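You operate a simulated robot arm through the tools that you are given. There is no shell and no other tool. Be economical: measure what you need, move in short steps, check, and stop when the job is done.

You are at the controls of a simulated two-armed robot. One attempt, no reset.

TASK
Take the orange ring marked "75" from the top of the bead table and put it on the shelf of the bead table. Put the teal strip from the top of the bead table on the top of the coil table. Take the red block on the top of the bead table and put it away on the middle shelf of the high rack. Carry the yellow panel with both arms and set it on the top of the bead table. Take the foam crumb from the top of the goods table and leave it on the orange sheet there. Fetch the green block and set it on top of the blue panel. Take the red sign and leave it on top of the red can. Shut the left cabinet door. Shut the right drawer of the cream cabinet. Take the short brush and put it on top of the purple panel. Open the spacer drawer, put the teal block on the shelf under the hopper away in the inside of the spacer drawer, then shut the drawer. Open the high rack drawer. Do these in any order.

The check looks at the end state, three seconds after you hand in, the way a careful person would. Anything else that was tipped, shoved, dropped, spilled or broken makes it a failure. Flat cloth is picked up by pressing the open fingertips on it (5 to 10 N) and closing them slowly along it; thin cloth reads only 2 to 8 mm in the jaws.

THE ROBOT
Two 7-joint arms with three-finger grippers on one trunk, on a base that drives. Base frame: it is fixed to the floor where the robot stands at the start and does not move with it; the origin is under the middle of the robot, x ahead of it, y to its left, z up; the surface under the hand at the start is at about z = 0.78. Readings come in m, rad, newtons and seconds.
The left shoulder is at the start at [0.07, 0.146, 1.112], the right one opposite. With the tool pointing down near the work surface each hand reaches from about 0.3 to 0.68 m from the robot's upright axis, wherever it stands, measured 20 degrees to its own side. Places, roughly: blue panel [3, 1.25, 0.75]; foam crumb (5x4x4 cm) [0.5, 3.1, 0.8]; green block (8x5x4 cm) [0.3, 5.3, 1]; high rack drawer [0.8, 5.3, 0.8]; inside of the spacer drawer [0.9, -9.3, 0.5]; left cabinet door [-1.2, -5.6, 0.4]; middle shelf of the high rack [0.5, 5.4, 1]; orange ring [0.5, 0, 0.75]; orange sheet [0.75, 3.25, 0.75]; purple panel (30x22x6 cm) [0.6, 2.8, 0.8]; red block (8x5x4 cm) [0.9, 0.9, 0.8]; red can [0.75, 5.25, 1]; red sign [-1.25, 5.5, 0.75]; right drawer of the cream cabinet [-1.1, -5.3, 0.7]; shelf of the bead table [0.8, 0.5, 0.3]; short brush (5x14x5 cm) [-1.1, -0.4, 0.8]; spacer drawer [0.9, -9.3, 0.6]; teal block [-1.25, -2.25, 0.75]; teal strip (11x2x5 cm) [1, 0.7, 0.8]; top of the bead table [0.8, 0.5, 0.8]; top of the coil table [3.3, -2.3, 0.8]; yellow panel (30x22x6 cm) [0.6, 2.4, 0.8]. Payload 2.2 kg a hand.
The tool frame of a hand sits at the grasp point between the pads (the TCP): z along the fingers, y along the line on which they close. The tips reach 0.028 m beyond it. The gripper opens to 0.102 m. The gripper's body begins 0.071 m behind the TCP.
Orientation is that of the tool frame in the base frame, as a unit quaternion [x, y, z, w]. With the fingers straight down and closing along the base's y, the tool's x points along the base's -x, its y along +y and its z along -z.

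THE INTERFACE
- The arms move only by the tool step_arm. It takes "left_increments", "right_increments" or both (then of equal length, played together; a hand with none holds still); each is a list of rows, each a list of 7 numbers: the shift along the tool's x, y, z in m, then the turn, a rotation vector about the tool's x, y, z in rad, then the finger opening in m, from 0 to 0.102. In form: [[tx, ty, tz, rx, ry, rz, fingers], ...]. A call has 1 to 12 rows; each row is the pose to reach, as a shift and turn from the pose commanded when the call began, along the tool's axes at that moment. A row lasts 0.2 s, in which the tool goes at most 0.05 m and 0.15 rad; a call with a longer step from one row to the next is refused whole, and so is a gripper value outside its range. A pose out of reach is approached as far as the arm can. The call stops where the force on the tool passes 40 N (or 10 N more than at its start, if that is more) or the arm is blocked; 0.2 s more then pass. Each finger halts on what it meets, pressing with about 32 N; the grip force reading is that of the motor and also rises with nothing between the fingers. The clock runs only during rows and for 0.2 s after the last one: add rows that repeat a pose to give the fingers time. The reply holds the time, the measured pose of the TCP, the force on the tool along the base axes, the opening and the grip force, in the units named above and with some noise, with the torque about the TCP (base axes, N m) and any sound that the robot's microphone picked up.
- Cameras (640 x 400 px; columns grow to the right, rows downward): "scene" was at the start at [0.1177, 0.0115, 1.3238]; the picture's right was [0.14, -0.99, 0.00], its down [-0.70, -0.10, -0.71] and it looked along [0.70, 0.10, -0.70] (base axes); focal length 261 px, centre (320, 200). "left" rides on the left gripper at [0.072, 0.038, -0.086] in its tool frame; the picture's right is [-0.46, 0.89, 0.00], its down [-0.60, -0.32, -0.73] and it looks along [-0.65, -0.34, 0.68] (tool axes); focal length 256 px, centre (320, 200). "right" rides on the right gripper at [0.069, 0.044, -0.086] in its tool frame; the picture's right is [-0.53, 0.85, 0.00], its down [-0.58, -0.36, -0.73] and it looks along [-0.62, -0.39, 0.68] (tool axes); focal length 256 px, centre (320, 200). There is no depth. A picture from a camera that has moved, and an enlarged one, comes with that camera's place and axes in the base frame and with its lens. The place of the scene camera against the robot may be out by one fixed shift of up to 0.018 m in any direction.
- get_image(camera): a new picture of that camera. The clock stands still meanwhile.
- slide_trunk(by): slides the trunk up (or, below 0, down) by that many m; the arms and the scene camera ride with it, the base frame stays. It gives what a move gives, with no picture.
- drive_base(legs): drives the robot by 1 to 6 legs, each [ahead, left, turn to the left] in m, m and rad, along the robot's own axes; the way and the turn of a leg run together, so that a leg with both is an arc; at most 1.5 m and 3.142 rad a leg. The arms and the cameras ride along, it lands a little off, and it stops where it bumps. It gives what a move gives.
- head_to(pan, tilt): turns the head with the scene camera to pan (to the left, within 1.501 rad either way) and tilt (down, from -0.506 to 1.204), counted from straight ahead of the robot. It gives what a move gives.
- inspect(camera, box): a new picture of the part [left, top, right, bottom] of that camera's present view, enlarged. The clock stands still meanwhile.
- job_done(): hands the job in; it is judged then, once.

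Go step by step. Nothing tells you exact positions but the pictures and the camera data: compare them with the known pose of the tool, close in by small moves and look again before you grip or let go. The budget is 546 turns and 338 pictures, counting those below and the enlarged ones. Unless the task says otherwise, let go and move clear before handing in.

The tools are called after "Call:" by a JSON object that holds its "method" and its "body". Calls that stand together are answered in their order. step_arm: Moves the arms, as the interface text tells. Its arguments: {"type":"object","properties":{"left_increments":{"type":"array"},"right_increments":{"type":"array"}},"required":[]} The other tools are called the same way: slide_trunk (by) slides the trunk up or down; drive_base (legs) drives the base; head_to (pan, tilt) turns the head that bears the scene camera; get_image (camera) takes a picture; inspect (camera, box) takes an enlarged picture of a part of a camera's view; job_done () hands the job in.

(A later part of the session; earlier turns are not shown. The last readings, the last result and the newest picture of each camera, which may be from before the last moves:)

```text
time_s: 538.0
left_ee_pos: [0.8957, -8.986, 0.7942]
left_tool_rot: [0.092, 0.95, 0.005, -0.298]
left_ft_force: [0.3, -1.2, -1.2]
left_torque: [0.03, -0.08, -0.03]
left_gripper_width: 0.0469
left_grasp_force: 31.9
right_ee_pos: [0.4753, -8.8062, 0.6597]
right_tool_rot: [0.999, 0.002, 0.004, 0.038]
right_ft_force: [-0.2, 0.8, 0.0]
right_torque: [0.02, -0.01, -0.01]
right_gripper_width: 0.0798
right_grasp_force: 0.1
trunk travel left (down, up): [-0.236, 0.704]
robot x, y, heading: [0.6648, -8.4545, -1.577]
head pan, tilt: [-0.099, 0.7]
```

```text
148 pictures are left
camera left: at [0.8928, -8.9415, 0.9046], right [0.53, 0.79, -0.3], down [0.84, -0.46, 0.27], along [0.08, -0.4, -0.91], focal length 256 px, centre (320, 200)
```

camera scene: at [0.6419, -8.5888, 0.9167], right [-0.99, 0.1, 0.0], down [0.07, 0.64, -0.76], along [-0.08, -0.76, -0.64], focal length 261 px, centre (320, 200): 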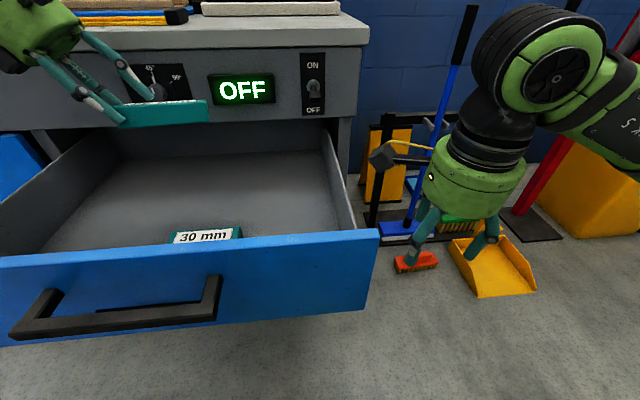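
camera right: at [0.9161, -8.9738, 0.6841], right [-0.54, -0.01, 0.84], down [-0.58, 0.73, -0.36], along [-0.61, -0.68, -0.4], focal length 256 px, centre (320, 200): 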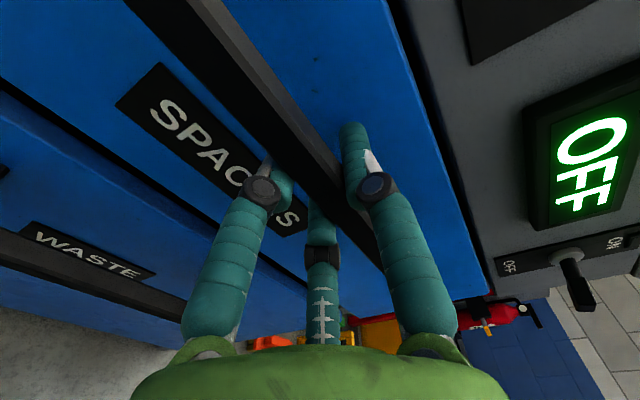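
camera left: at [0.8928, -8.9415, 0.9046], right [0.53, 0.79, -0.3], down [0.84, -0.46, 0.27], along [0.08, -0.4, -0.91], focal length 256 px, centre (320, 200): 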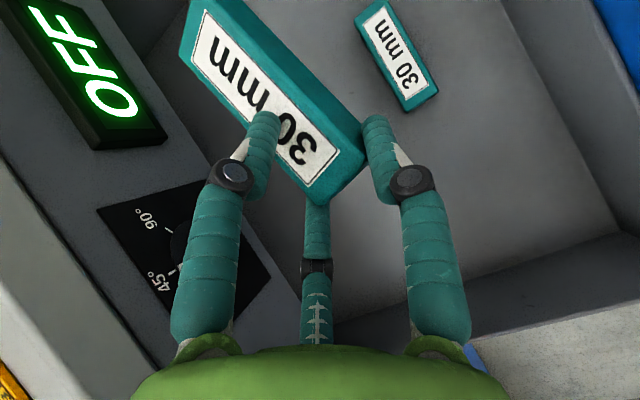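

Call:
{"method": "slide_trunk", "body": {"by": -0.09}}

Call:
{"method": "get_image", "body": {"camera": "left"}}

Call:
{"method": "get_image", "body": {"camera": "scene"}}

```text
time_s: 539.3
left_ee_pos: [0.8954, -8.986, 0.7043]
left_tool_rot: [0.092, 0.95, 0.006, -0.298]
left_ft_force: [0.2, 0.7, -1.2]
left_torque: [-0.02, -0.04, 0.02]
left_gripper_width: 0.0472
left_grasp_force: 31.8
right_ee_pos: [0.4751, -8.8064, 0.5686]
right_tool_rot: [0.999, 0.002, 0.003, 0.039]
right_ft_force: [-0.6, 0.7, -0.5]
right_torque: [0.03, -0.02, -0.01]
right_gripper_width: 0.0798
right_grasp_force: 0.1
trunk travel left (down, up): [-0.146, 0.794]
robot x, y, heading: [0.6616, -8.4511, -1.576]
head pan, tilt: [-0.099, 0.7]
```

```text
147 pictures are left
camera left: at [0.8927, -8.9414, 0.8147], right [0.53, 0.79, -0.3], down [0.84, -0.46, 0.27], along [0.08, -0.4, -0.91], focal length 256 px, centre (320, 200)
```

left: 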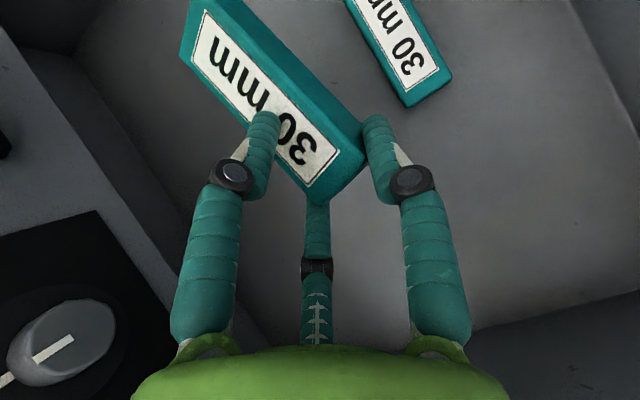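

```text
146 pictures are left
camera scene: at [0.6419, -8.5887, 0.8267], right [-0.99, 0.1, 0.0], down [0.07, 0.64, -0.76], along [-0.08, -0.76, -0.64], focal length 261 px, centre (320, 200)
```

scene: 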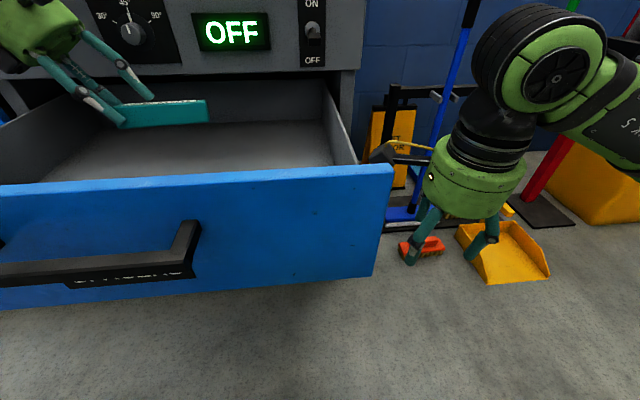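

Call:
{"method": "slide_trunk", "body": {"by": -0.025}}

Call:
{"method": "slide_trunk", "body": {"by": -0.012}}

Call:
{"method": "slide_trunk", "body": {"by": -0.008}}

Call:
{"method": "get_image", "body": {"camera": "left"}}

```text
time_s: 540.0
left_ee_pos: [0.8936, -8.9834, 0.6859]
left_tool_rot: [0.093, 0.951, 0.001, -0.296]
left_ft_force: [0.0, -0.2, -2.1]
left_torque: [0.0, -0.09, 0.0]
left_gripper_width: 0.0467
left_grasp_force: 32.1
right_ee_pos: [0.475, -8.8039, 0.5463]
right_tool_rot: [0.999, 0.003, 0.003, 0.041]
right_ft_force: [0.0, 0.0, -0.6]
right_torque: [0.0, 0.0, 0.0]
right_gripper_width: 0.0798
right_grasp_force: 0.1
trunk travel left (down, up): [-0.121, 0.819]
robot x, y, heading: [0.6639, -8.4538, -1.579]
head pan, tilt: [-0.099, 0.7]
```

```text
time_s: 540.6
left_ee_pos: [0.8976, -8.9862, 0.6609]
left_tool_rot: [0.09, 0.95, 0.009, -0.297]
left_ft_force: [0.3, 0.0, -0.9]
left_torque: [0.0, -0.06, 0.03]
left_gripper_width: 0.0469
left_grasp_force: 32.1
right_ee_pos: [0.4756, -8.8077, 0.531]
right_tool_rot: [0.999, 0.001, 0.002, 0.038]
right_ft_force: [-0.2, -0.7, -0.7]
right_torque: [0.03, -0.02, -0.01]
right_gripper_width: 0.0796
right_grasp_force: 0.1
trunk travel left (down, up): [-0.109, 0.831]
robot x, y, heading: [0.663, -8.4558, -1.578]
head pan, tilt: [-0.099, 0.7]
```

```text
time_s: 541.2
left_ee_pos: [0.8964, -8.9857, 0.6585]
left_tool_rot: [0.093, 0.95, 0.006, -0.297]
left_ft_force: [0.3, 0.8, -1.2]
left_torque: [-0.02, -0.07, 0.0]
left_gripper_width: 0.047
left_grasp_force: 32.2
right_ee_pos: [0.4757, -8.8073, 0.5243]
right_tool_rot: [0.999, 0.001, 0.002, 0.039]
right_ft_force: [-0.7, -0.1, 0.7]
right_torque: [-0.01, -0.02, -0.01]
right_gripper_width: 0.0801
right_grasp_force: 0.1
trunk travel left (down, up): [-0.101, 0.839]
robot x, y, heading: [0.6625, -8.4542, -1.578]
head pan, tilt: [-0.099, 0.7]
```

```text
145 pictures are left
camera left: at [0.8929, -8.9416, 0.7692], right [0.53, 0.79, -0.3], down [0.84, -0.46, 0.27], along [0.08, -0.4, -0.91], focal length 256 px, centre (320, 200)
```

left: 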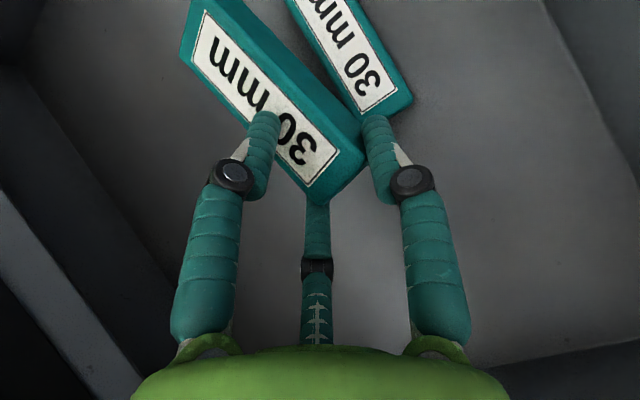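

The neighbouring spacer is close; I shift ours 3 cm left and 1.5 cm back before setting it down.

Call:
{"method": "step_arm", "body": {"left_increments": [[-0.0134, -0.0047, -0.009, 0, 0, 0, 0.03], [-0.0268, -0.0093, -0.0179, 0, 0, 0, 0.03], [-0.0268, -0.0093, -0.0179, 0, 0, 0, 0.03]]}}

Call:
{"method": "slide_trunk", "body": {"by": -0.008}}

Call:
{"method": "slide_trunk", "body": {"by": -0.007}}

Call:
{"method": "get_image", "body": {"camera": "left"}}

```text
time_s: 542.0
left_ee_pos: [0.9233, -8.9892, 0.6537]
left_tool_rot: [0.092, 0.951, 0.004, -0.296]
left_ft_force: [-0.5, 0.8, -1.6]
left_torque: [0.02, -0.1, -0.02]
left_gripper_width: 0.0468
left_grasp_force: 31.8
left hand out of reach, approached as far as the arm can: row 1, 2, 3
right_ee_pos: [0.474, -8.8061, 0.5246]
right_tool_rot: [0.999, 0.0, 0.005, 0.039]
right_ft_force: [-6.8, -2.2, 0.8]
right_torque: [0.22, -0.82, -0.47]
right_gripper_width: 0.0798
right_grasp_force: 0.1
trunk travel left (down, up): [-0.101, 0.839]
robot x, y, heading: [0.6636, -8.4541, -1.573]
head pan, tilt: [-0.099, 0.7]
```

```text
time_s: 542.5
left_ee_pos: [0.9227, -8.9848, 0.6563]
left_tool_rot: [0.094, 0.951, -0.004, -0.295]
left_ft_force: [0.0, 0.3, -1.1]
left_torque: [-0.01, -0.08, 0.01]
left_gripper_width: 0.0469
left_grasp_force: 32.2
right_ee_pos: [0.4741, -8.8041, 0.5205]
right_tool_rot: [0.999, 0.002, 0.005, 0.041]
right_ft_force: [0.0, -3.6, 1.9]
right_torque: [0.24, -0.28, -0.31]
right_gripper_width: 0.08
right_grasp_force: 0.0
trunk travel left (down, up): [-0.093, 0.847]
robot x, y, heading: [0.6622, -8.4553, -1.575]
head pan, tilt: [-0.099, 0.7]
```

```text
time_s: 543.1
left_ee_pos: [0.9197, -8.9811, 0.6557]
left_tool_rot: [0.096, 0.951, -0.009, -0.293]
left_ft_force: [0.7, 0.3, -0.8]
left_torque: [0.01, -0.05, 0.01]
left_gripper_width: 0.047
left_grasp_force: 31.7
right_ee_pos: [0.4734, -8.8032, 0.5135]
right_tool_rot: [0.999, 0.0, 0.006, 0.044]
right_ft_force: [-3.5, -6.5, 2.6]
right_torque: [0.62, -0.54, -0.72]
right_gripper_width: 0.0801
right_grasp_force: 0.1
trunk travel left (down, up): [-0.086, 0.854]
robot x, y, heading: [0.6628, -8.4533, -1.576]
head pan, tilt: [-0.099, 0.7]
```

```text
144 pictures are left
camera left: at [0.9169, -8.9343, 0.7643], right [0.53, 0.78, -0.32], down [0.84, -0.45, 0.29], along [0.08, -0.43, -0.9], focal length 256 px, centre (320, 200)
```

left: 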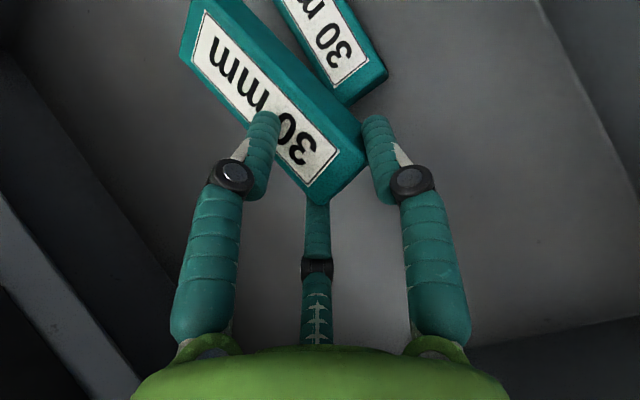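

Something is holding the arms (trunk moved but the hand didn't). I raise back and look around.

Call:
{"method": "slide_trunk", "body": {"by": 0.02}}

Call:
{"method": "head_to", "body": {"pan": 0.6, "tilt": 0.7}}

Call:
{"method": "get_image", "body": {"camera": "scene"}}

Call:
{"method": "get_image", "body": {"camera": "right"}}

```text
time_s: 543.8
left_ee_pos: [0.9239, -8.99, 0.656]
left_tool_rot: [0.091, 0.95, 0.007, -0.297]
left_ft_force: [0.4, -0.7, -2.9]
left_torque: [-0.02, -0.1, 0.03]
left_gripper_width: 0.0469
left_grasp_force: 31.6
right_ee_pos: [0.476, -8.8072, 0.5277]
right_tool_rot: [0.999, 0.005, 0.004, 0.038]
right_ft_force: [-1.8, -1.4, 0.3]
right_torque: [0.06, -0.13, -0.01]
right_gripper_width: 0.0798
right_grasp_force: 0.0
trunk travel left (down, up): [-0.106, 0.834]
robot x, y, heading: [0.6608, -8.4529, -1.577]
head pan, tilt: [-0.099, 0.7]
```

```text
time_s: 544.9
left_ee_pos: [0.9237, -8.99, 0.6582]
left_tool_rot: [0.092, 0.95, 0.005, -0.298]
left_ft_force: [-0.4, 0.3, -1.0]
left_torque: [0.0, -0.08, -0.01]
left_gripper_width: 0.0469
left_grasp_force: 31.9
right_ee_pos: [0.4762, -8.8072, 0.5306]
right_tool_rot: [0.999, 0.003, 0.003, 0.039]
right_ft_force: [-0.6, 0.2, 0.5]
right_torque: [0.04, 0.0, 0.01]
right_gripper_width: 0.08
right_grasp_force: 0.1
trunk travel left (down, up): [-0.106, 0.834]
robot x, y, heading: [0.6643, -8.4524, -1.576]
head pan, tilt: [0.6, 0.7]
```

```text
143 pictures are left
camera scene: at [0.6983, -8.5748, 0.7866], right [-0.83, -0.56, 0.0], down [-0.36, 0.53, -0.76], along [0.43, -0.63, -0.64], focal length 261 px, centre (320, 200)
```

scene: 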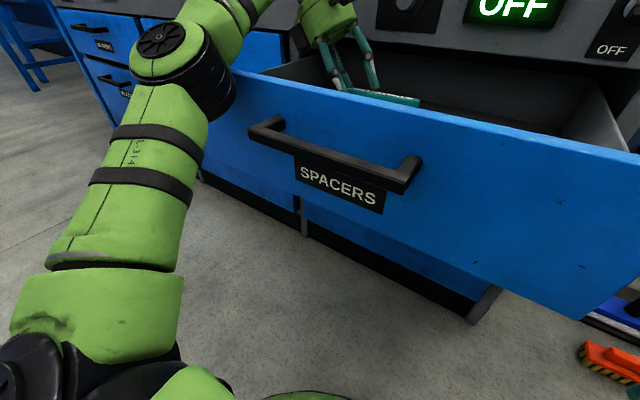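

```text
142 pictures are left
camera right: at [0.5441, -8.8424, 0.6189], right [-0.53, -0.85, 0.06], down [-0.58, 0.42, 0.7], along [-0.62, 0.33, -0.71], focal length 256 px, centre (320, 200)
```

right: 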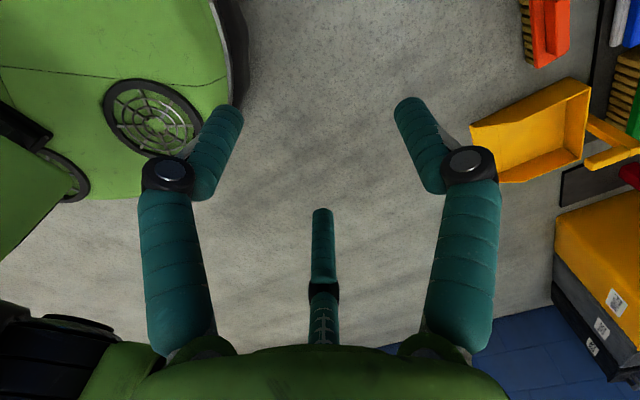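

The left elbow was against the drawer's corner, and the right hand's box near its side. I raise the trunk and lower the left hand with the arm instead; right hand moves outward.

Call:
{"method": "slide_trunk", "body": {"by": 0.1}}

Call:
{"method": "step_arm", "body": {"left_increments": [[-0.017, 0, 0.0247, 0, 0, 0, 0.03], [-0.034, 0, 0.0494, 0, 0, 0, 0.03], [-0.051, 0, 0.074, 0, 0, 0, 0.03], [-0.051, 0, 0.074, 0, 0, 0, 0.03]], "right_increments": [[-0.03, 0, 0, 0, 0, 0, 0.08], [-0.06, 0, 0, 0, 0, 0, 0.08], [-0.09, 0, 0, 0, 0, 0, 0.08], [-0.1, 0, 0, 0, 0, 0, 0.08]]}}

Call:
{"method": "get_image", "body": {"camera": "scene"}}

Call:
{"method": "get_image", "body": {"camera": "left"}}

```text
time_s: 546.2
left_ee_pos: [0.924, -8.9898, 0.7579]
left_tool_rot: [0.092, 0.95, 0.006, -0.298]
left_ft_force: [-0.6, -0.3, -1.7]
left_torque: [0.03, -0.07, 0.0]
left_gripper_width: 0.0467
left_grasp_force: 32.6
right_ee_pos: [0.4766, -8.8074, 0.6301]
right_tool_rot: [0.999, 0.002, 0.003, 0.039]
right_ft_force: [0.6, 0.7, 0.0]
right_torque: [-0.02, 0.0, 0.0]
right_gripper_width: 0.0799
right_grasp_force: 0.1
trunk travel left (down, up): [-0.206, 0.734]
robot x, y, heading: [0.6654, -8.4561, -1.571]
head pan, tilt: [0.6, 0.7]
```

```text
time_s: 547.2
left_ee_pos: [0.9251, -8.9944, 0.6683]
left_tool_rot: [0.092, 0.95, 0.005, -0.297]
left_ft_force: [0.2, 0.5, -1.0]
left_torque: [0.0, -0.1, -0.02]
left_gripper_width: 0.0471
left_grasp_force: 32.0
right_ee_pos: [0.3764, -8.8077, 0.6295]
right_tool_rot: [0.999, 0.002, 0.003, 0.039]
right_ft_force: [-0.3, 0.2, -0.2]
right_torque: [-0.01, -0.01, 0.02]
right_gripper_width: 0.0801
right_grasp_force: 0.1
trunk travel left (down, up): [-0.206, 0.734]
robot x, y, heading: [0.6614, -8.4519, -1.575]
head pan, tilt: [0.6, 0.7]
```

```text
141 pictures are left
camera scene: at [0.6983, -8.5747, 0.8866], right [-0.83, -0.56, 0.0], down [-0.36, 0.53, -0.76], along [0.43, -0.63, -0.64], focal length 261 px, centre (320, 200)
```

scene: 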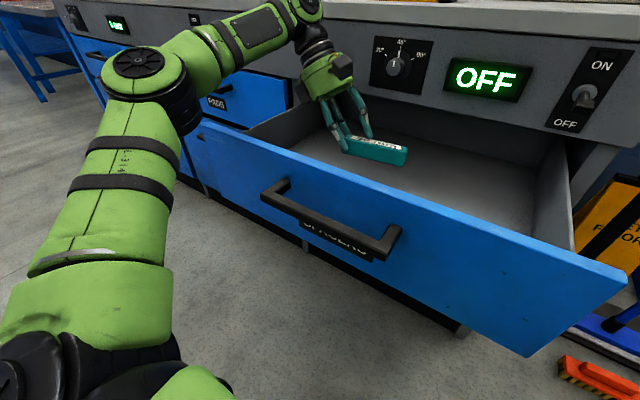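

```text
140 pictures are left
camera left: at [0.9224, -8.9495, 0.778], right [0.53, 0.79, -0.3], down [0.84, -0.46, 0.27], along [0.08, -0.4, -0.91], focal length 256 px, centre (320, 200)
```

left: 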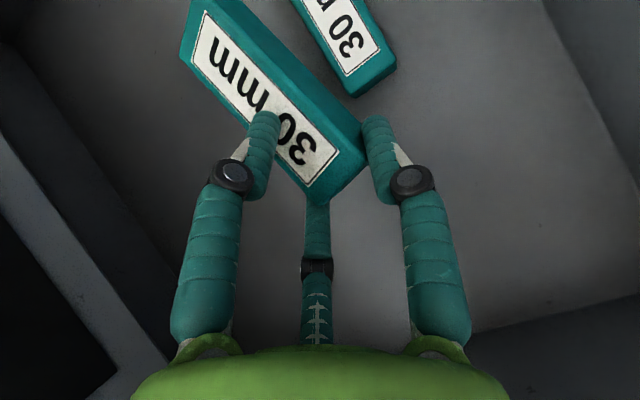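

Call:
{"method": "step_arm", "body": {"left_increments": [[-0.0057, -0.003, 0.0082, 0, 0, 0, 0.03], [-0.0113, -0.005, 0.0165, 0, 0, 0, 0.03], [-0.0113, -0.005, 0.0165, 0, 0, 0, 0.03]]}}

Call:
{"method": "step_arm", "body": {"left_increments": [[-0.004, 0, 0.0058, 0, 0, 0, 0.03], [-0.0079, 0, 0.0115, 0, 0, 0, 0.03], [-0.0079, 0, 0.0115, 0, 0, 0, 0.03]]}}

```text
time_s: 548.0
left_ee_pos: [0.9228, -8.9989, 0.6489]
left_tool_rot: [0.091, 0.95, 0.004, -0.298]
left_ft_force: [0.2, 0.6, -0.4]
left_torque: [0.03, -0.02, 0.0]
left_gripper_width: 0.0467
left_grasp_force: 32.1
right_ee_pos: [0.3775, -8.807, 0.6293]
right_tool_rot: [0.999, 0.001, 0.003, 0.039]
right_ft_force: [-0.6, 0.2, 0.4]
right_torque: [0.0, -0.04, -0.01]
right_gripper_width: 0.0801
right_grasp_force: 0.0
trunk travel left (down, up): [-0.206, 0.734]
robot x, y, heading: [0.6603, -8.4536, -1.578]
head pan, tilt: [0.6, 0.7]
```

```text
time_s: 548.8
left_ee_pos: [0.921, -9.0005, 0.6358]
left_tool_rot: [0.091, 0.95, 0.005, -0.298]
left_ft_force: [-0.1, -0.3, -1.3]
left_torque: [0.02, -0.07, 0.01]
left_gripper_width: 0.0468
left_grasp_force: 31.7
right_ee_pos: [0.3783, -8.8079, 0.6305]
right_tool_rot: [0.999, 0.003, 0.003, 0.038]
right_ft_force: [-0.1, 0.5, -0.2]
right_torque: [0.0, 0.01, -0.01]
right_gripper_width: 0.0801
right_grasp_force: 0.1
trunk travel left (down, up): [-0.206, 0.734]
robot x, y, heading: [0.6621, -8.457, -1.576]
head pan, tilt: [0.6, 0.7]
```

Call:
{"method": "get_image", "body": {"camera": "left"}}

Call:
{"method": "step_arm", "body": {"left_increments": [[-0.0057, 0, 0.0082, 0, 0, 0, 0.03], [-0.0113, 0, 0.0165, 0, 0, 0, 0.03], [-0.0113, 0, 0.0165, 0, 0, 0, 0.03]]}}

Call:
{"method": "step_arm", "body": {"left_increments": [[-0.004, 0, 0.0058, 0, 0, 0, 0.03], [-0.0079, 0, 0.0115, 0, 0, 0, 0.03], [-0.0079, 0, 0.0115, 0, 0, 0, 0.03]]}}

Call:
{"method": "get_image", "body": {"camera": "left"}}

```text
139 pictures are left
camera left: at [0.9192, -8.9559, 0.7452], right [0.53, 0.79, -0.3], down [0.84, -0.46, 0.27], along [0.08, -0.4, -0.91], focal length 256 px, centre (320, 200)
```

left: 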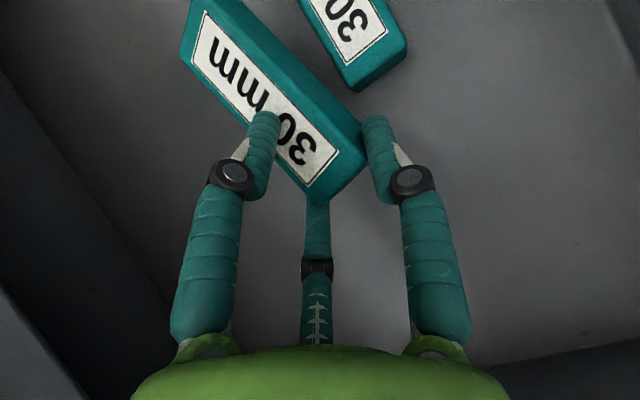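

```text
time_s: 549.6
left_ee_pos: [0.9217, -9.0014, 0.6151]
left_tool_rot: [0.092, 0.95, 0.005, -0.298]
left_ft_force: [0.0, -0.2, -1.0]
left_torque: [0.01, -0.09, 0.01]
left_gripper_width: 0.0467
left_grasp_force: 32.4
right_ee_pos: [0.3773, -8.8073, 0.6303]
right_tool_rot: [0.999, 0.002, 0.003, 0.038]
right_ft_force: [-0.6, -0.1, -0.9]
right_torque: [-0.01, 0.01, 0.0]
right_gripper_width: 0.0801
right_grasp_force: 0.0
trunk travel left (down, up): [-0.206, 0.734]
robot x, y, heading: [0.6655, -8.4517, -1.575]
head pan, tilt: [0.6, 0.7]
```

```text
time_s: 550.4
left_ee_pos: [0.9211, -9.0018, 0.5997]
left_tool_rot: [0.092, 0.95, 0.005, -0.298]
left_ft_force: [0.0, -0.4, -1.8]
left_torque: [0.03, -0.09, -0.02]
left_gripper_width: 0.0472
left_grasp_force: 31.9
right_ee_pos: [0.3755, -8.807, 0.63]
right_tool_rot: [0.999, 0.001, 0.003, 0.039]
right_ft_force: [-0.2, 0.0, -0.5]
right_torque: [-0.02, -0.01, -0.01]
right_gripper_width: 0.0801
right_grasp_force: 0.1
trunk travel left (down, up): [-0.206, 0.734]
robot x, y, heading: [0.6665, -8.4537, -1.579]
head pan, tilt: [0.6, 0.7]
```

```text
138 pictures are left
camera left: at [0.9188, -8.9577, 0.7105], right [0.53, 0.79, -0.3], down [0.84, -0.46, 0.27], along [0.08, -0.4, -0.91], focal length 256 px, centre (320, 200)
```

left: 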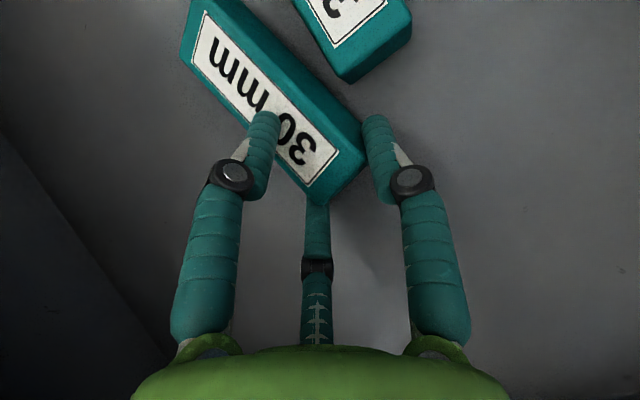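

Call:
{"method": "step_arm", "body": {"left_increments": [[-0.003, 0, 0.0041, 0, 0, 0, 0.03], [-0.0057, 0, 0.0082, 0, 0, 0, 0.03], [-0.0057, 0, 0.0082, 0, 0, 0, 0.03]]}}

Call:
{"method": "step_arm", "body": {"left_increments": [[-0.0023, 0, 0.0033, 0, 0, 0, 0.03], [-0.0045, 0, 0.0066, 0, 0, 0, 0.03], [-0.0045, 0, 0.0066, 0, 0, 0, 0.03]]}}

Call:
{"method": "step_arm", "body": {"left_increments": [[-0.0023, 0, 0.0033, 0, 0, 0, 0.03], [-0.0045, 0, 0.0066, 0, 0, 0, 0.03], [-0.0045, 0, 0.0066, 0, 0, 0, 0.03]]}}

```text
time_s: 551.2
left_ee_pos: [0.9222, -9.0007, 0.5924]
left_tool_rot: [0.091, 0.95, 0.002, -0.299]
left_ft_force: [4.6, -0.1, 11.2]
left_torque: [-0.46, 1.11, 0.19]
left_gripper_width: 0.0472
left_grasp_force: 31.7
right_ee_pos: [0.3765, -8.8072, 0.6299]
right_tool_rot: [0.999, 0.003, 0.004, 0.039]
right_ft_force: [-0.3, -0.1, 0.2]
right_torque: [0.0, 0.01, -0.01]
right_gripper_width: 0.0799
right_grasp_force: 0.0
trunk travel left (down, up): [-0.206, 0.734]
robot x, y, heading: [0.6658, -8.4526, -1.579]
head pan, tilt: [0.6, 0.7]
```

```text
time_s: 552.0
left_ee_pos: [0.921, -9.0017, 0.5905]
left_tool_rot: [0.093, 0.95, -0.003, -0.299]
left_ft_force: [11.9, 0.3, 38.2]
left_torque: [-0.68, 0.64, 0.2]
left_gripper_width: 0.0472
left_grasp_force: 32.3
right_ee_pos: [0.3762, -8.8035, 0.6328]
right_tool_rot: [0.999, 0.003, 0.003, 0.04]
right_ft_force: [0.2, 0.7, -0.2]
right_torque: [-0.01, -0.04, 0.0]
right_gripper_width: 0.0803
right_grasp_force: 0.0
trunk travel left (down, up): [-0.206, 0.734]
robot x, y, heading: [0.6669, -8.4528, -1.576]
head pan, tilt: [0.6, 0.7]
```

```text
time_s: 552.5
left_ee_pos: [0.9198, -9.0052, 0.5908]
left_tool_rot: [0.094, 0.949, -0.009, -0.302]
left_ft_force: [1.3, -1.5, 15.6]
left_torque: [-0.19, -0.35, 0.01]
left_gripper_width: 0.047
left_grasp_force: 31.7
right_ee_pos: [0.3755, -8.8063, 0.6306]
right_tool_rot: [0.999, 0.002, 0.003, 0.039]
right_ft_force: [0.0, -0.5, -0.3]
right_torque: [0.0, -0.01, 0.04]
right_gripper_width: 0.0799
right_grasp_force: 0.0
trunk travel left (down, up): [-0.206, 0.734]
robot x, y, heading: [0.6635, -8.4567, -1.576]
head pan, tilt: [0.6, 0.7]
stopped in row 2 (left hand): the force on the tool passed its limit at 51 N (the readings are from after the stop); the commanded pose is now the measured one
```

Block rests on the drawer floor. Release and withdraw along the finger direction.

Call:
{"method": "step_arm", "body": {"left_increments": [[0.002, 0, -0.003, 0, 0, 0, 0.047], [0.002, 0, -0.003, 0, 0, 0, 0.054], [0.002, 0, -0.003, 0, 0, 0, 0.062], [0.002, 0, -0.003, 0, 0, 0, 0.066], [0.002, 0, -0.02, 0, 0, 0, 0.066], [0.002, 0, -0.05, 0, 0, 0, 0.066], [0.03, 0, -0.09, 0, 0, 0, 0.066], [0.06, 0, -0.12, 0, 0, 0, 0.066]]}}

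Call:
{"method": "get_image", "body": {"camera": "left"}}

```text
time_s: 554.3
left_ee_pos: [0.9369, -8.9988, 0.7212]
left_tool_rot: [0.094, 0.949, -0.003, -0.3]
left_ft_force: [0.5, 0.4, -0.3]
left_torque: [-0.02, 0.01, -0.01]
left_gripper_width: 0.0661
left_grasp_force: 0.1
right_ee_pos: [0.3759, -8.8079, 0.6297]
right_tool_rot: [0.999, 0.002, 0.003, 0.038]
right_ft_force: [-0.4, 0.0, 0.4]
right_torque: [0.01, 0.0, -0.01]
right_gripper_width: 0.08
right_grasp_force: 0.1
trunk travel left (down, up): [-0.206, 0.734]
robot x, y, heading: [0.6626, -8.4536, -1.574]
head pan, tilt: [0.6, 0.7]
```

```text
137 pictures are left
camera left: at [0.9364, -8.953, 0.8309], right [0.53, 0.79, -0.32], down [0.85, -0.46, 0.28], along [0.07, -0.42, -0.91], focal length 256 px, centre (320, 200)
```

left: 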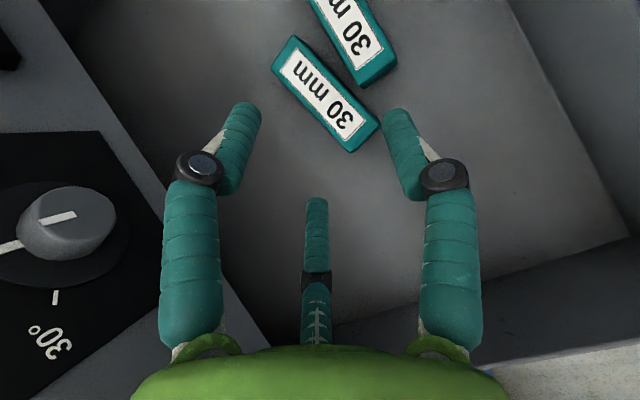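

Spacer lies flat in the drawer. Now I raise, back off and line up the closed right hand to push the drawer shut.

Call:
{"method": "slide_trunk", "body": {"by": 0.25}}

Call:
{"method": "drive_base", "body": {"legs": [[-0.2, 0, 0], [0, 0.43, 0]]}}

Call:
{"method": "step_arm", "body": {"right_increments": [[0, 0, 0, -0.04, 0, 0, 0.05], [0, 0, 0, -0.075, 0, 0, 0.02], [0, 0, 0, -0.075, 0, 0, 0.0], [0, 0, 0, -0.075, 0, 0, 0.0]]}}

Call:
{"method": "head_to", "body": {"pan": -0.1, "tilt": 0.8}}

Call:
{"method": "get_image", "body": {"camera": "scene"}}

```text
time_s: 556.9
left_ee_pos: [0.9383, -8.9994, 0.9711]
left_tool_rot: [0.093, 0.949, -0.004, -0.301]
left_ft_force: [-0.4, -0.4, -0.9]
left_torque: [0.03, 0.01, 0.04]
left_gripper_width: 0.0659
left_grasp_force: 0.1
right_ee_pos: [0.3773, -8.8074, 0.8798]
right_tool_rot: [0.999, 0.003, 0.002, 0.038]
right_ft_force: [-0.1, -0.2, 0.2]
right_torque: [0.0, 0.0, 0.01]
right_gripper_width: 0.08
right_grasp_force: 0.0
trunk travel left (down, up): [-0.456, 0.484]
robot x, y, heading: [0.6622, -8.4547, -1.577]
head pan, tilt: [0.6, 0.7]
```

```text
time_s: 560.7
left_ee_pos: [1.3715, -8.7924, 0.9699]
left_tool_rot: [0.087, 0.95, -0.006, -0.301]
left_ft_force: [-0.6, -0.2, -0.5]
left_torque: [-0.03, 0.02, 0.04]
left_gripper_width: 0.0659
left_grasp_force: 0.1
right_ee_pos: [0.808, -8.6075, 0.8794]
right_tool_rot: [0.999, 0.008, 0.003, 0.038]
right_ft_force: [-0.1, -0.1, -0.1]
right_torque: [0.01, 0.02, 0.0]
right_gripper_width: 0.08
right_grasp_force: 0.2
trunk travel left (down, up): [-0.456, 0.484]
robot x, y, heading: [1.0931, -8.2538, -1.558]
head pan, tilt: [0.6, 0.7]
```

```text
time_s: 561.7
left_ee_pos: [1.372, -8.7934, 0.9706]
left_tool_rot: [0.087, 0.95, -0.005, -0.3]
left_ft_force: [0.7, -0.4, 0.9]
left_torque: [0.02, -0.02, 0.03]
left_gripper_width: 0.0661
left_grasp_force: 0.1
right_ee_pos: [0.808, -8.609, 0.8803]
right_tool_rot: [0.997, 0.009, 0.004, 0.075]
right_ft_force: [0.1, -0.4, 0.6]
right_torque: [0.0, 0.0, 0.06]
right_gripper_width: 0.0021
right_grasp_force: 30.6
trunk travel left (down, up): [-0.456, 0.484]
robot x, y, heading: [1.0971, -8.2508, -1.557]
head pan, tilt: [0.6, 0.7]
```

```text
time_s: 562.7
left_ee_pos: [1.373, -8.7925, 0.9703]
left_tool_rot: [0.088, 0.95, -0.005, -0.3]
left_ft_force: [0.5, -0.7, -0.5]
left_torque: [-0.01, -0.01, 0.0]
left_gripper_width: 0.066
left_grasp_force: 0.0
right_ee_pos: [0.8086, -8.6088, 0.8801]
right_tool_rot: [0.997, 0.008, 0.004, 0.077]
right_ft_force: [0.9, 0.8, -0.6]
right_torque: [0.02, 0.0, 0.0]
right_gripper_width: 0.002
right_grasp_force: 30.7
trunk travel left (down, up): [-0.456, 0.484]
robot x, y, heading: [1.0895, -8.2524, -1.563]
head pan, tilt: [-0.099, 0.799]
```

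```text
136 pictures are left
camera scene: at [1.071, -8.3824, 1.1284], right [-1.0, 0.09, 0.0], down [0.06, 0.71, -0.7], along [-0.06, -0.69, -0.72], focal length 261 px, centre (320, 200)
```

scene: 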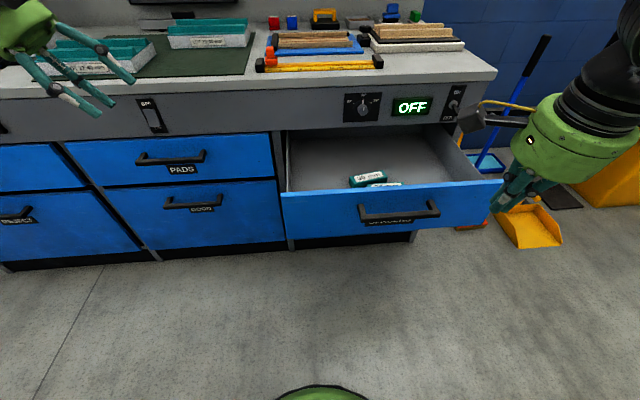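

Call:
{"method": "slide_trunk", "body": {"by": -0.235}}

Call:
{"method": "drive_base", "body": {"legs": [[0.3, 0, -0.01]]}}

Call:
{"method": "get_image", "body": {"camera": "scene"}}

```text
time_s: 565.2
left_ee_pos: [1.3712, -8.7933, 0.7358]
left_tool_rot: [0.087, 0.95, -0.006, -0.3]
left_ft_force: [0.3, 0.0, 0.5]
left_torque: [0.01, -0.03, 0.01]
left_gripper_width: 0.0662
left_grasp_force: 0.0
right_ee_pos: [0.8081, -8.6082, 0.6445]
right_tool_rot: [0.997, 0.009, 0.003, 0.075]
right_ft_force: [0.5, -0.7, 0.0]
right_torque: [0.01, 0.02, 0.0]
right_gripper_width: 0.0019
right_grasp_force: 31.6
trunk travel left (down, up): [-0.221, 0.719]
robot x, y, heading: [1.0891, -8.2533, -1.563]
head pan, tilt: [-0.099, 0.799]
```

```text
time_s: 567.1
left_ee_pos: [1.3722, -9.0524, 0.7356]
left_tool_rot: [0.097, 0.949, 0.012, -0.301]
left_ft_force: [-2.2, 11.1, -0.8]
left_torque: [-1.16, -0.17, 0.67]
left_gripper_width: 0.0663
left_grasp_force: 0.0
right_ee_pos: [0.8089, -8.8743, 0.6463]
right_tool_rot: [0.997, 0.005, 0.003, 0.077]
right_ft_force: [-0.5, 0.2, -0.4]
right_torque: [0.02, -0.03, -0.01]
right_gripper_width: 0.0023
right_grasp_force: 31.5
trunk travel left (down, up): [-0.221, 0.719]
robot x, y, heading: [1.0957, -8.5177, -1.568]
head pan, tilt: [-0.099, 0.799]
stopped in leg 1: the force on the tool passed its limit at 143 N (the readings are from after the stop); the commanded pose is now the measured one
```

```text
135 pictures are left
camera scene: at [1.0714, -8.6472, 0.8938], right [-1.0, 0.1, 0.0], down [0.07, 0.71, -0.7], along [-0.07, -0.7, -0.72], focal length 261 px, centre (320, 200)
```

scene: 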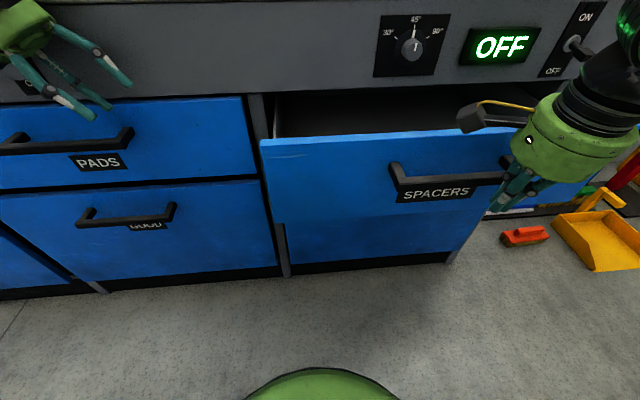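

The left hand met the bench panel; I back off slightly, draw the left hand back, then continue pushing.

Call:
{"method": "drive_base", "body": {"legs": [[-0.06, 0, 0]]}}

Call:
{"method": "step_arm", "body": {"left_increments": [[0.02, 0.03, -0.02, 0, 0, 0, 0.066], [0.04, 0.06, -0.04, 0, 0, 0, 0.066], [0.06, 0.09, -0.06, 0, 0, 0, 0.066], [0.08, 0.12, -0.08, 0, 0, 0, 0.066], [0.1, 0.15, -0.1, 0, 0, 0, 0.066], [0.12, 0.18, -0.12, 0, 0, 0, 0.066], [0.12, 0.18, -0.12, 0, 0, 0, 0.066]]}}

Call:
{"method": "get_image", "body": {"camera": "scene"}}

```text
time_s: 568.0
left_ee_pos: [1.3709, -8.994, 0.7353]
left_tool_rot: [0.096, 0.949, 0.012, -0.3]
left_ft_force: [0.2, 0.5, 0.3]
left_torque: [-0.05, -0.05, 0.01]
left_gripper_width: 0.0661
left_grasp_force: 0.1
right_ee_pos: [0.8083, -8.8154, 0.6456]
right_tool_rot: [0.997, 0.006, 0.003, 0.076]
right_ft_force: [-0.8, -0.1, 0.1]
right_torque: [-0.01, 0.01, -0.03]
right_gripper_width: 0.002
right_grasp_force: 31.5
trunk travel left (down, up): [-0.221, 0.719]
robot x, y, heading: [1.0908, -8.4552, -1.569]
head pan, tilt: [-0.099, 0.799]
```

```text
time_s: 569.6
left_ee_pos: [1.369, -8.8036, 0.8859]
left_tool_rot: [0.094, 0.949, 0.012, -0.301]
left_ft_force: [0.3, -0.3, 1.2]
left_torque: [-0.03, 0.02, 0.02]
left_gripper_width: 0.0661
left_grasp_force: 0.1
left hand out of reach, approached as far as the arm can: row 6, 7
right_ee_pos: [0.8081, -8.8141, 0.6436]
right_tool_rot: [0.997, 0.005, 0.003, 0.076]
right_ft_force: [-0.1, -0.5, 0.1]
right_torque: [-0.01, 0.01, 0.0]
right_gripper_width: 0.002
right_grasp_force: 31.3
trunk travel left (down, up): [-0.221, 0.719]
robot x, y, heading: [1.0888, -8.4568, -1.562]
head pan, tilt: [-0.099, 0.799]
```

```text
134 pictures are left
camera scene: at [1.0714, -8.5888, 0.8934], right [-1.0, 0.1, 0.0], down [0.07, 0.71, -0.7], along [-0.07, -0.69, -0.72], focal length 261 px, centre (320, 200)
```

scene: 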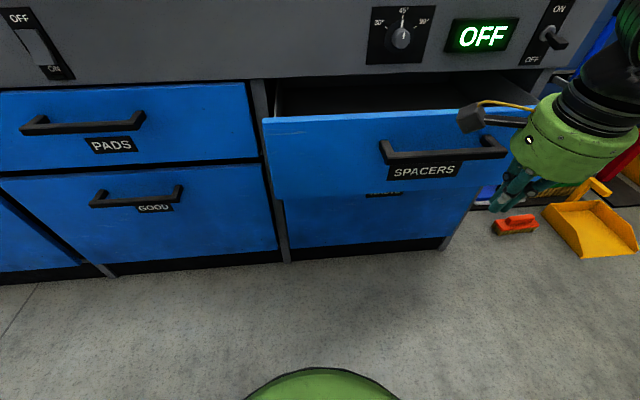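

Call:
{"method": "inspect", "body": {"camera": "scene", "box": [0, 0, 160, 100]}}

Call:
{"method": "inspect", "body": {"camera": "scene", "box": [350, 0, 640, 160]}}

```text
4.00 times, centred on (80, 50) of scene
camera zoom: at [1.0714, -8.5888, 0.8934], right [-1.0, 0.1, 0.0], down [0.07, 0.71, -0.7], along [-0.07, -0.69, -0.72], focal length 1046 px, centre (1280, 800)
```

zoom: 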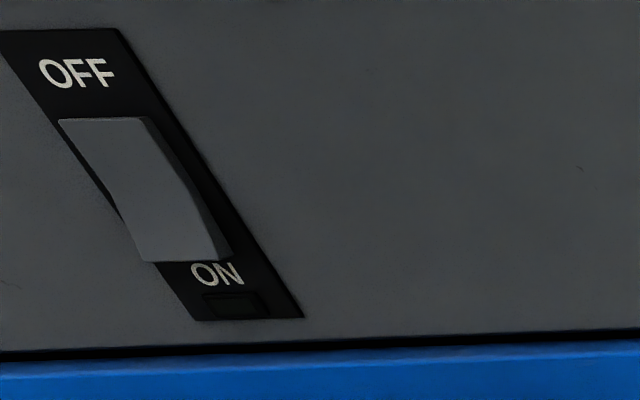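

```text
2.21 times, centred on (495, 80) of scene
camera zoom: at [1.0714, -8.5888, 0.8934], right [-1.0, 0.1, 0.0], down [0.07, 0.71, -0.7], along [-0.07, -0.69, -0.72], focal length 577 px, centre (-66, 465)
```

zoom: 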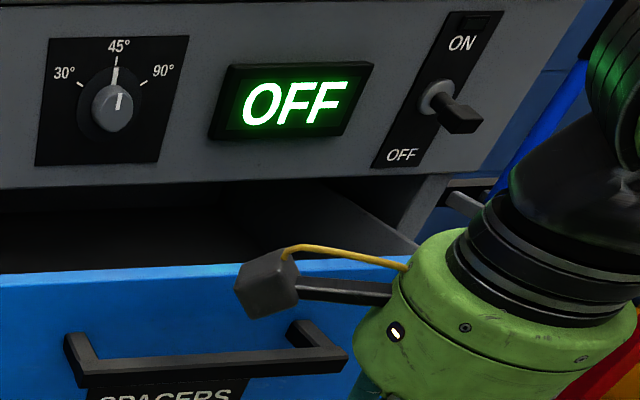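

Call:
{"method": "drive_base", "body": {"legs": [[0.2, 0, 0]]}}

Call:
{"method": "get_image", "body": {"camera": "scene"}}

```text
time_s: 571.2
left_ee_pos: [1.3687, -9.0014, 0.8846]
left_tool_rot: [0.097, 0.949, 0.012, -0.301]
left_ft_force: [-0.2, 0.7, -0.3]
left_torque: [-0.02, 0.01, 0.0]
left_gripper_width: 0.066
left_grasp_force: 0.0
right_ee_pos: [0.8083, -9.011, 0.6452]
right_tool_rot: [0.997, 0.005, 0.003, 0.076]
right_ft_force: [0.2, 0.3, 0.6]
right_torque: [0.04, 0.02, 0.02]
right_gripper_width: 0.0022
right_grasp_force: 31.4
trunk travel left (down, up): [-0.221, 0.719]
robot x, y, heading: [1.0887, -8.6525, -1.566]
head pan, tilt: [-0.099, 0.799]
```

```text
131 pictures are left
camera scene: at [1.0717, -8.7865, 0.8933], right [-1.0, 0.1, 0.0], down [0.07, 0.71, -0.7], along [-0.07, -0.69, -0.72], focal length 261 px, centre (320, 200)
```

scene: 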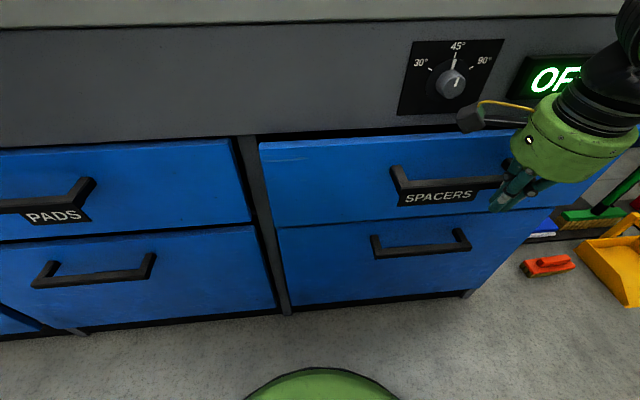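

Call:
{"method": "drive_base", "body": {"legs": [[0.05, 0, 0]]}}

Call:
{"method": "get_image", "body": {"camera": "scene"}}

```text
time_s: 572.1
left_ee_pos: [1.3694, -9.03, 0.8851]
left_tool_rot: [0.096, 0.949, 0.012, -0.302]
left_ft_force: [-0.1, 0.3, -0.3]
left_torque: [-0.02, 0.03, 0.02]
left_gripper_width: 0.0658
left_grasp_force: 0.0
right_ee_pos: [0.8076, -9.0325, 0.6445]
right_tool_rot: [0.998, 0.009, 0.0, 0.066]
right_ft_force: [0.2, 4.2, -0.2]
right_torque: [0.03, -0.04, 0.02]
right_gripper_width: 0.0021
right_grasp_force: 31.3
trunk travel left (down, up): [-0.221, 0.719]
robot x, y, heading: [1.0942, -8.6838, -1.568]
head pan, tilt: [-0.099, 0.799]
stopped in leg 1: the force on the tool passed its limit at 68 N (the readings are from after the stop); the commanded pose is now the measured one
```

```text
130 pictures are left
camera scene: at [1.0717, -8.814, 0.8934], right [-1.0, 0.1, 0.0], down [0.07, 0.71, -0.7], along [-0.07, -0.69, -0.72], focal length 261 px, centre (320, 200)
```

scene: 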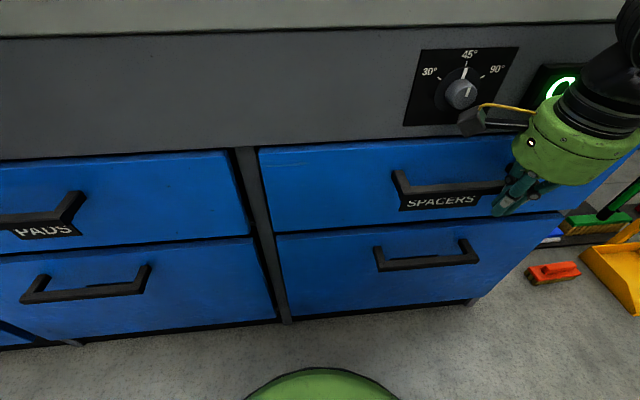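

Drawer is flush shut. Back off, raise, and drive to the cream cabinet.

Call:
{"method": "drive_base", "body": {"legs": [[-0.33, 0, 0]]}}

Call:
{"method": "slide_trunk", "body": {"by": 0.35}}

Call:
{"method": "drive_base", "body": {"legs": [[0, -1.15, 0], [-1.3, 0, 0], [-1.35, 0, 0], [0, 0, -1.573]]}}

Call:
{"method": "head_to", "body": {"pan": 0.0, "tilt": 0.6}}

Call:
{"method": "get_image", "body": {"camera": "scene"}}

```text
time_s: 574.3
left_ee_pos: [1.367, -8.7005, 0.8851]
left_tool_rot: [0.095, 0.949, 0.011, -0.301]
left_ft_force: [1.0, 0.6, 0.3]
left_torque: [0.02, 0.0, 0.0]
left_gripper_width: 0.0662
left_grasp_force: 0.1
right_ee_pos: [0.8068, -8.7049, 0.6429]
right_tool_rot: [0.998, 0.01, 0.001, 0.065]
right_ft_force: [0.1, 0.1, 0.5]
right_torque: [-0.02, 0.01, 0.03]
right_gripper_width: 0.0022
right_grasp_force: 31.3
trunk travel left (down, up): [-0.221, 0.719]
robot x, y, heading: [1.0856, -8.3565, -1.574]
head pan, tilt: [-0.099, 0.799]
```

```text
time_s: 577.7
left_ee_pos: [1.3681, -8.7005, 1.2344]
left_tool_rot: [0.096, 0.949, 0.012, -0.301]
left_ft_force: [0.0, -0.5, -0.4]
left_torque: [0.0, -0.03, 0.0]
left_gripper_width: 0.066
left_grasp_force: 0.0
right_ee_pos: [0.8076, -8.7063, 0.9933]
right_tool_rot: [0.998, 0.01, 0.0, 0.065]
right_ft_force: [0.1, 0.0, -1.0]
right_torque: [0.02, -0.02, 0.01]
right_gripper_width: 0.0022
right_grasp_force: 31.4
trunk travel left (down, up): [-0.571, 0.369]
robot x, y, heading: [1.0935, -8.3542, -1.569]
head pan, tilt: [-0.099, 0.799]
```

```text
time_s: 599.9
left_ee_pos: [-0.3248, -5.9642, 1.2357]
left_tool_rot: [0.754, 0.584, 0.227, -0.199]
left_ft_force: [-0.3, -0.4, 0.2]
left_torque: [0.01, 0.04, 0.06]
left_gripper_width: 0.0659
left_grasp_force: 0.1
right_ee_pos: [-0.3004, -5.4037, 0.995]
right_tool_rot: [-0.694, 0.717, 0.048, -0.045]
right_ft_force: [-0.3, 1.2, -0.5]
right_torque: [-0.03, -0.02, 0.02]
right_gripper_width: 0.0021
right_grasp_force: 31.4
trunk travel left (down, up): [-0.571, 0.369]
robot x, y, heading: [0.0369, -5.705, 3.095]
head pan, tilt: [-0.099, 0.799]
```

```text
time_s: 600.6
left_ee_pos: [-0.3258, -5.9642, 1.2355]
left_tool_rot: [0.755, 0.583, 0.227, -0.198]
left_ft_force: [0.2, 0.2, 0.2]
left_torque: [0.02, 0.03, -0.03]
left_gripper_width: 0.0661
left_grasp_force: 0.1
right_ee_pos: [-0.2998, -5.4038, 0.9939]
right_tool_rot: [-0.694, 0.717, 0.047, -0.045]
right_ft_force: [-0.2, 0.4, -0.1]
right_torque: [0.0, 0.03, 0.0]
right_gripper_width: 0.0021
right_grasp_force: 30.9
trunk travel left (down, up): [-0.571, 0.369]
robot x, y, heading: [0.0358, -5.7096, 3.093]
head pan, tilt: [0.0, 0.6]
```

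```text
129 pictures are left
camera scene: at [-0.1158, -5.7001, 1.2602], right [0.05, 1.0, 0.0], down [0.56, -0.03, -0.82], along [-0.82, 0.04, -0.57], focal length 261 px, centre (320, 200)
```

scene: 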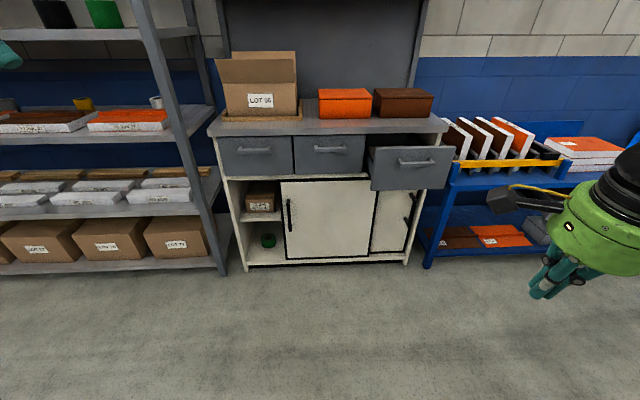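

The left cabinet door is a sliding door standing open to the right; the right drawer is pulled out. I square up and point the closed right hand forward for pushing.

Call:
{"method": "drive_base", "body": {"legs": [[0, 0, 0.045]]}}

Call:
{"method": "step_arm", "body": {"right_increments": [[0.022, 0.0264, 0, 0, 0, 0, 0.0], [0.044, 0.0528, 0, -0.142, 0, 0, 0.0], [0.066, 0.079, 0, -0.284, 0, 0, 0.0], [0.088, 0.106, 0, -0.426, 0, 0, 0.0], [0.11, 0.132, 0, -0.568, 0, 0, 0.0], [0.132, 0.158, 0, -0.71, 0, 0, 0.0], [0.154, 0.185, 0, -0.852, 0, 0, 0.0], [0.176, 0.211, 0, -0.994, 0, 0, 0.0], [0.198, 0.238, 0, -1.136, 0, 0, 0.0], [0.22, 0.264, 0, -1.278, 0, 0, 0.0], [0.24, 0.29, 0, -1.42, 0, 0, 0.0], [0.24, 0.29, 0, -1.42, 0, 0, 0.0]]}}

Call:
{"method": "drive_base", "body": {"legs": [[0.1, -0.2, 0]]}}

Call:
{"method": "slide_trunk", "body": {"by": -0.215}}

Call:
{"method": "get_image", "body": {"camera": "scene"}}

Call:
{"method": "get_image", "body": {"camera": "right"}}

```text
time_s: 601.4
left_ee_pos: [-0.3131, -5.9787, 1.2342]
left_tool_rot: [0.741, 0.601, 0.221, -0.203]
left_ft_force: [0.1, 0.0, 0.9]
left_torque: [-0.01, -0.01, 0.0]
left_gripper_width: 0.0662
left_grasp_force: 0.1
right_ee_pos: [-0.3129, -5.4199, 0.9937]
right_tool_rot: [0.709, -0.702, -0.046, 0.046]
right_ft_force: [-0.3, 0.4, 0.2]
right_torque: [-0.03, 0.0, -0.03]
right_gripper_width: 0.002
right_grasp_force: 32.0
trunk travel left (down, up): [-0.571, 0.369]
robot x, y, heading: [0.0349, -5.7072, 3.138]
head pan, tilt: [0.0, 0.6]
```

```text
time_s: 604.0
left_ee_pos: [-0.3139, -5.9767, 1.2366]
left_tool_rot: [0.741, 0.601, 0.221, -0.201]
left_ft_force: [0.7, 0.0, 0.4]
left_torque: [-0.02, -0.01, 0.0]
left_gripper_width: 0.066
left_grasp_force: 0.0
right_ee_pos: [-0.5993, -5.6583, 1.0313]
right_tool_rot: [0.506, -0.503, -0.492, 0.499]
right_ft_force: [0.3, 1.0, -0.3]
right_torque: [0.03, 0.0, 0.05]
right_gripper_width: 0.0022
right_grasp_force: 31.4
trunk travel left (down, up): [-0.571, 0.369]
robot x, y, heading: [0.0359, -5.7081, 3.135]
head pan, tilt: [0.0, 0.6]
```

```text
time_s: 605.7
left_ee_pos: [-0.4108, -5.785, 1.236]
left_tool_rot: [0.74, 0.601, 0.221, -0.205]
left_ft_force: [-0.7, -0.6, -1.1]
left_torque: [-0.01, 0.01, 0.0]
left_gripper_width: 0.0664
left_grasp_force: 0.0
right_ee_pos: [-0.6959, -5.4647, 1.0308]
right_tool_rot: [0.508, -0.502, -0.492, 0.498]
right_ft_force: [0.1, 1.4, -0.9]
right_torque: [0.03, -0.03, 0.02]
right_gripper_width: 0.002
right_grasp_force: 31.5
trunk travel left (down, up): [-0.571, 0.369]
robot x, y, heading: [-0.0623, -5.5099, 3.135]
head pan, tilt: [0.0, 0.6]
```

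```text
time_s: 608.0
left_ee_pos: [-0.4092, -5.7845, 1.0213]
left_tool_rot: [0.741, 0.6, 0.222, -0.204]
left_ft_force: [0.4, 0.4, 0.2]
left_torque: [-0.02, -0.03, 0.01]
left_gripper_width: 0.066
left_grasp_force: 0.0
right_ee_pos: [-0.6954, -5.4662, 0.817]
right_tool_rot: [0.508, -0.502, -0.492, 0.498]
right_ft_force: [-0.8, -0.1, 0.8]
right_torque: [0.01, 0.0, 0.01]
right_gripper_width: 0.002
right_grasp_force: 31.4
trunk travel left (down, up): [-0.356, 0.584]
robot x, y, heading: [-0.0654, -5.5093, 3.14]
head pan, tilt: [0.0, 0.6]
```

```text
128 pictures are left
camera scene: at [-0.2135, -5.5099, 1.0453], right [0.01, 1.0, 0.0], down [0.56, 0.0, -0.83], along [-0.83, 0.0, -0.56], focal length 261 px, centre (320, 200)
```

scene: 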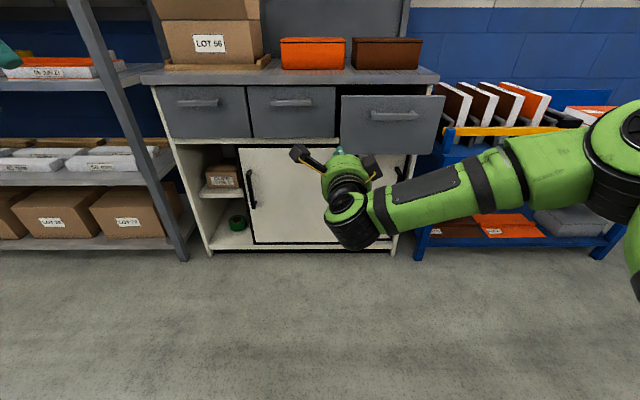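

```text
127 pictures are left
camera right: at [-0.6098, -5.5323, 0.8612], right [-0.02, 0.53, 0.84], down [0.73, 0.59, -0.35], along [-0.68, 0.61, -0.4], focal length 256 px, centre (320, 200)
```

right: 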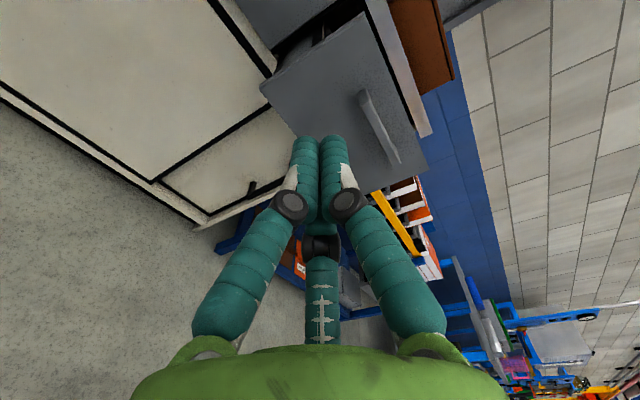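

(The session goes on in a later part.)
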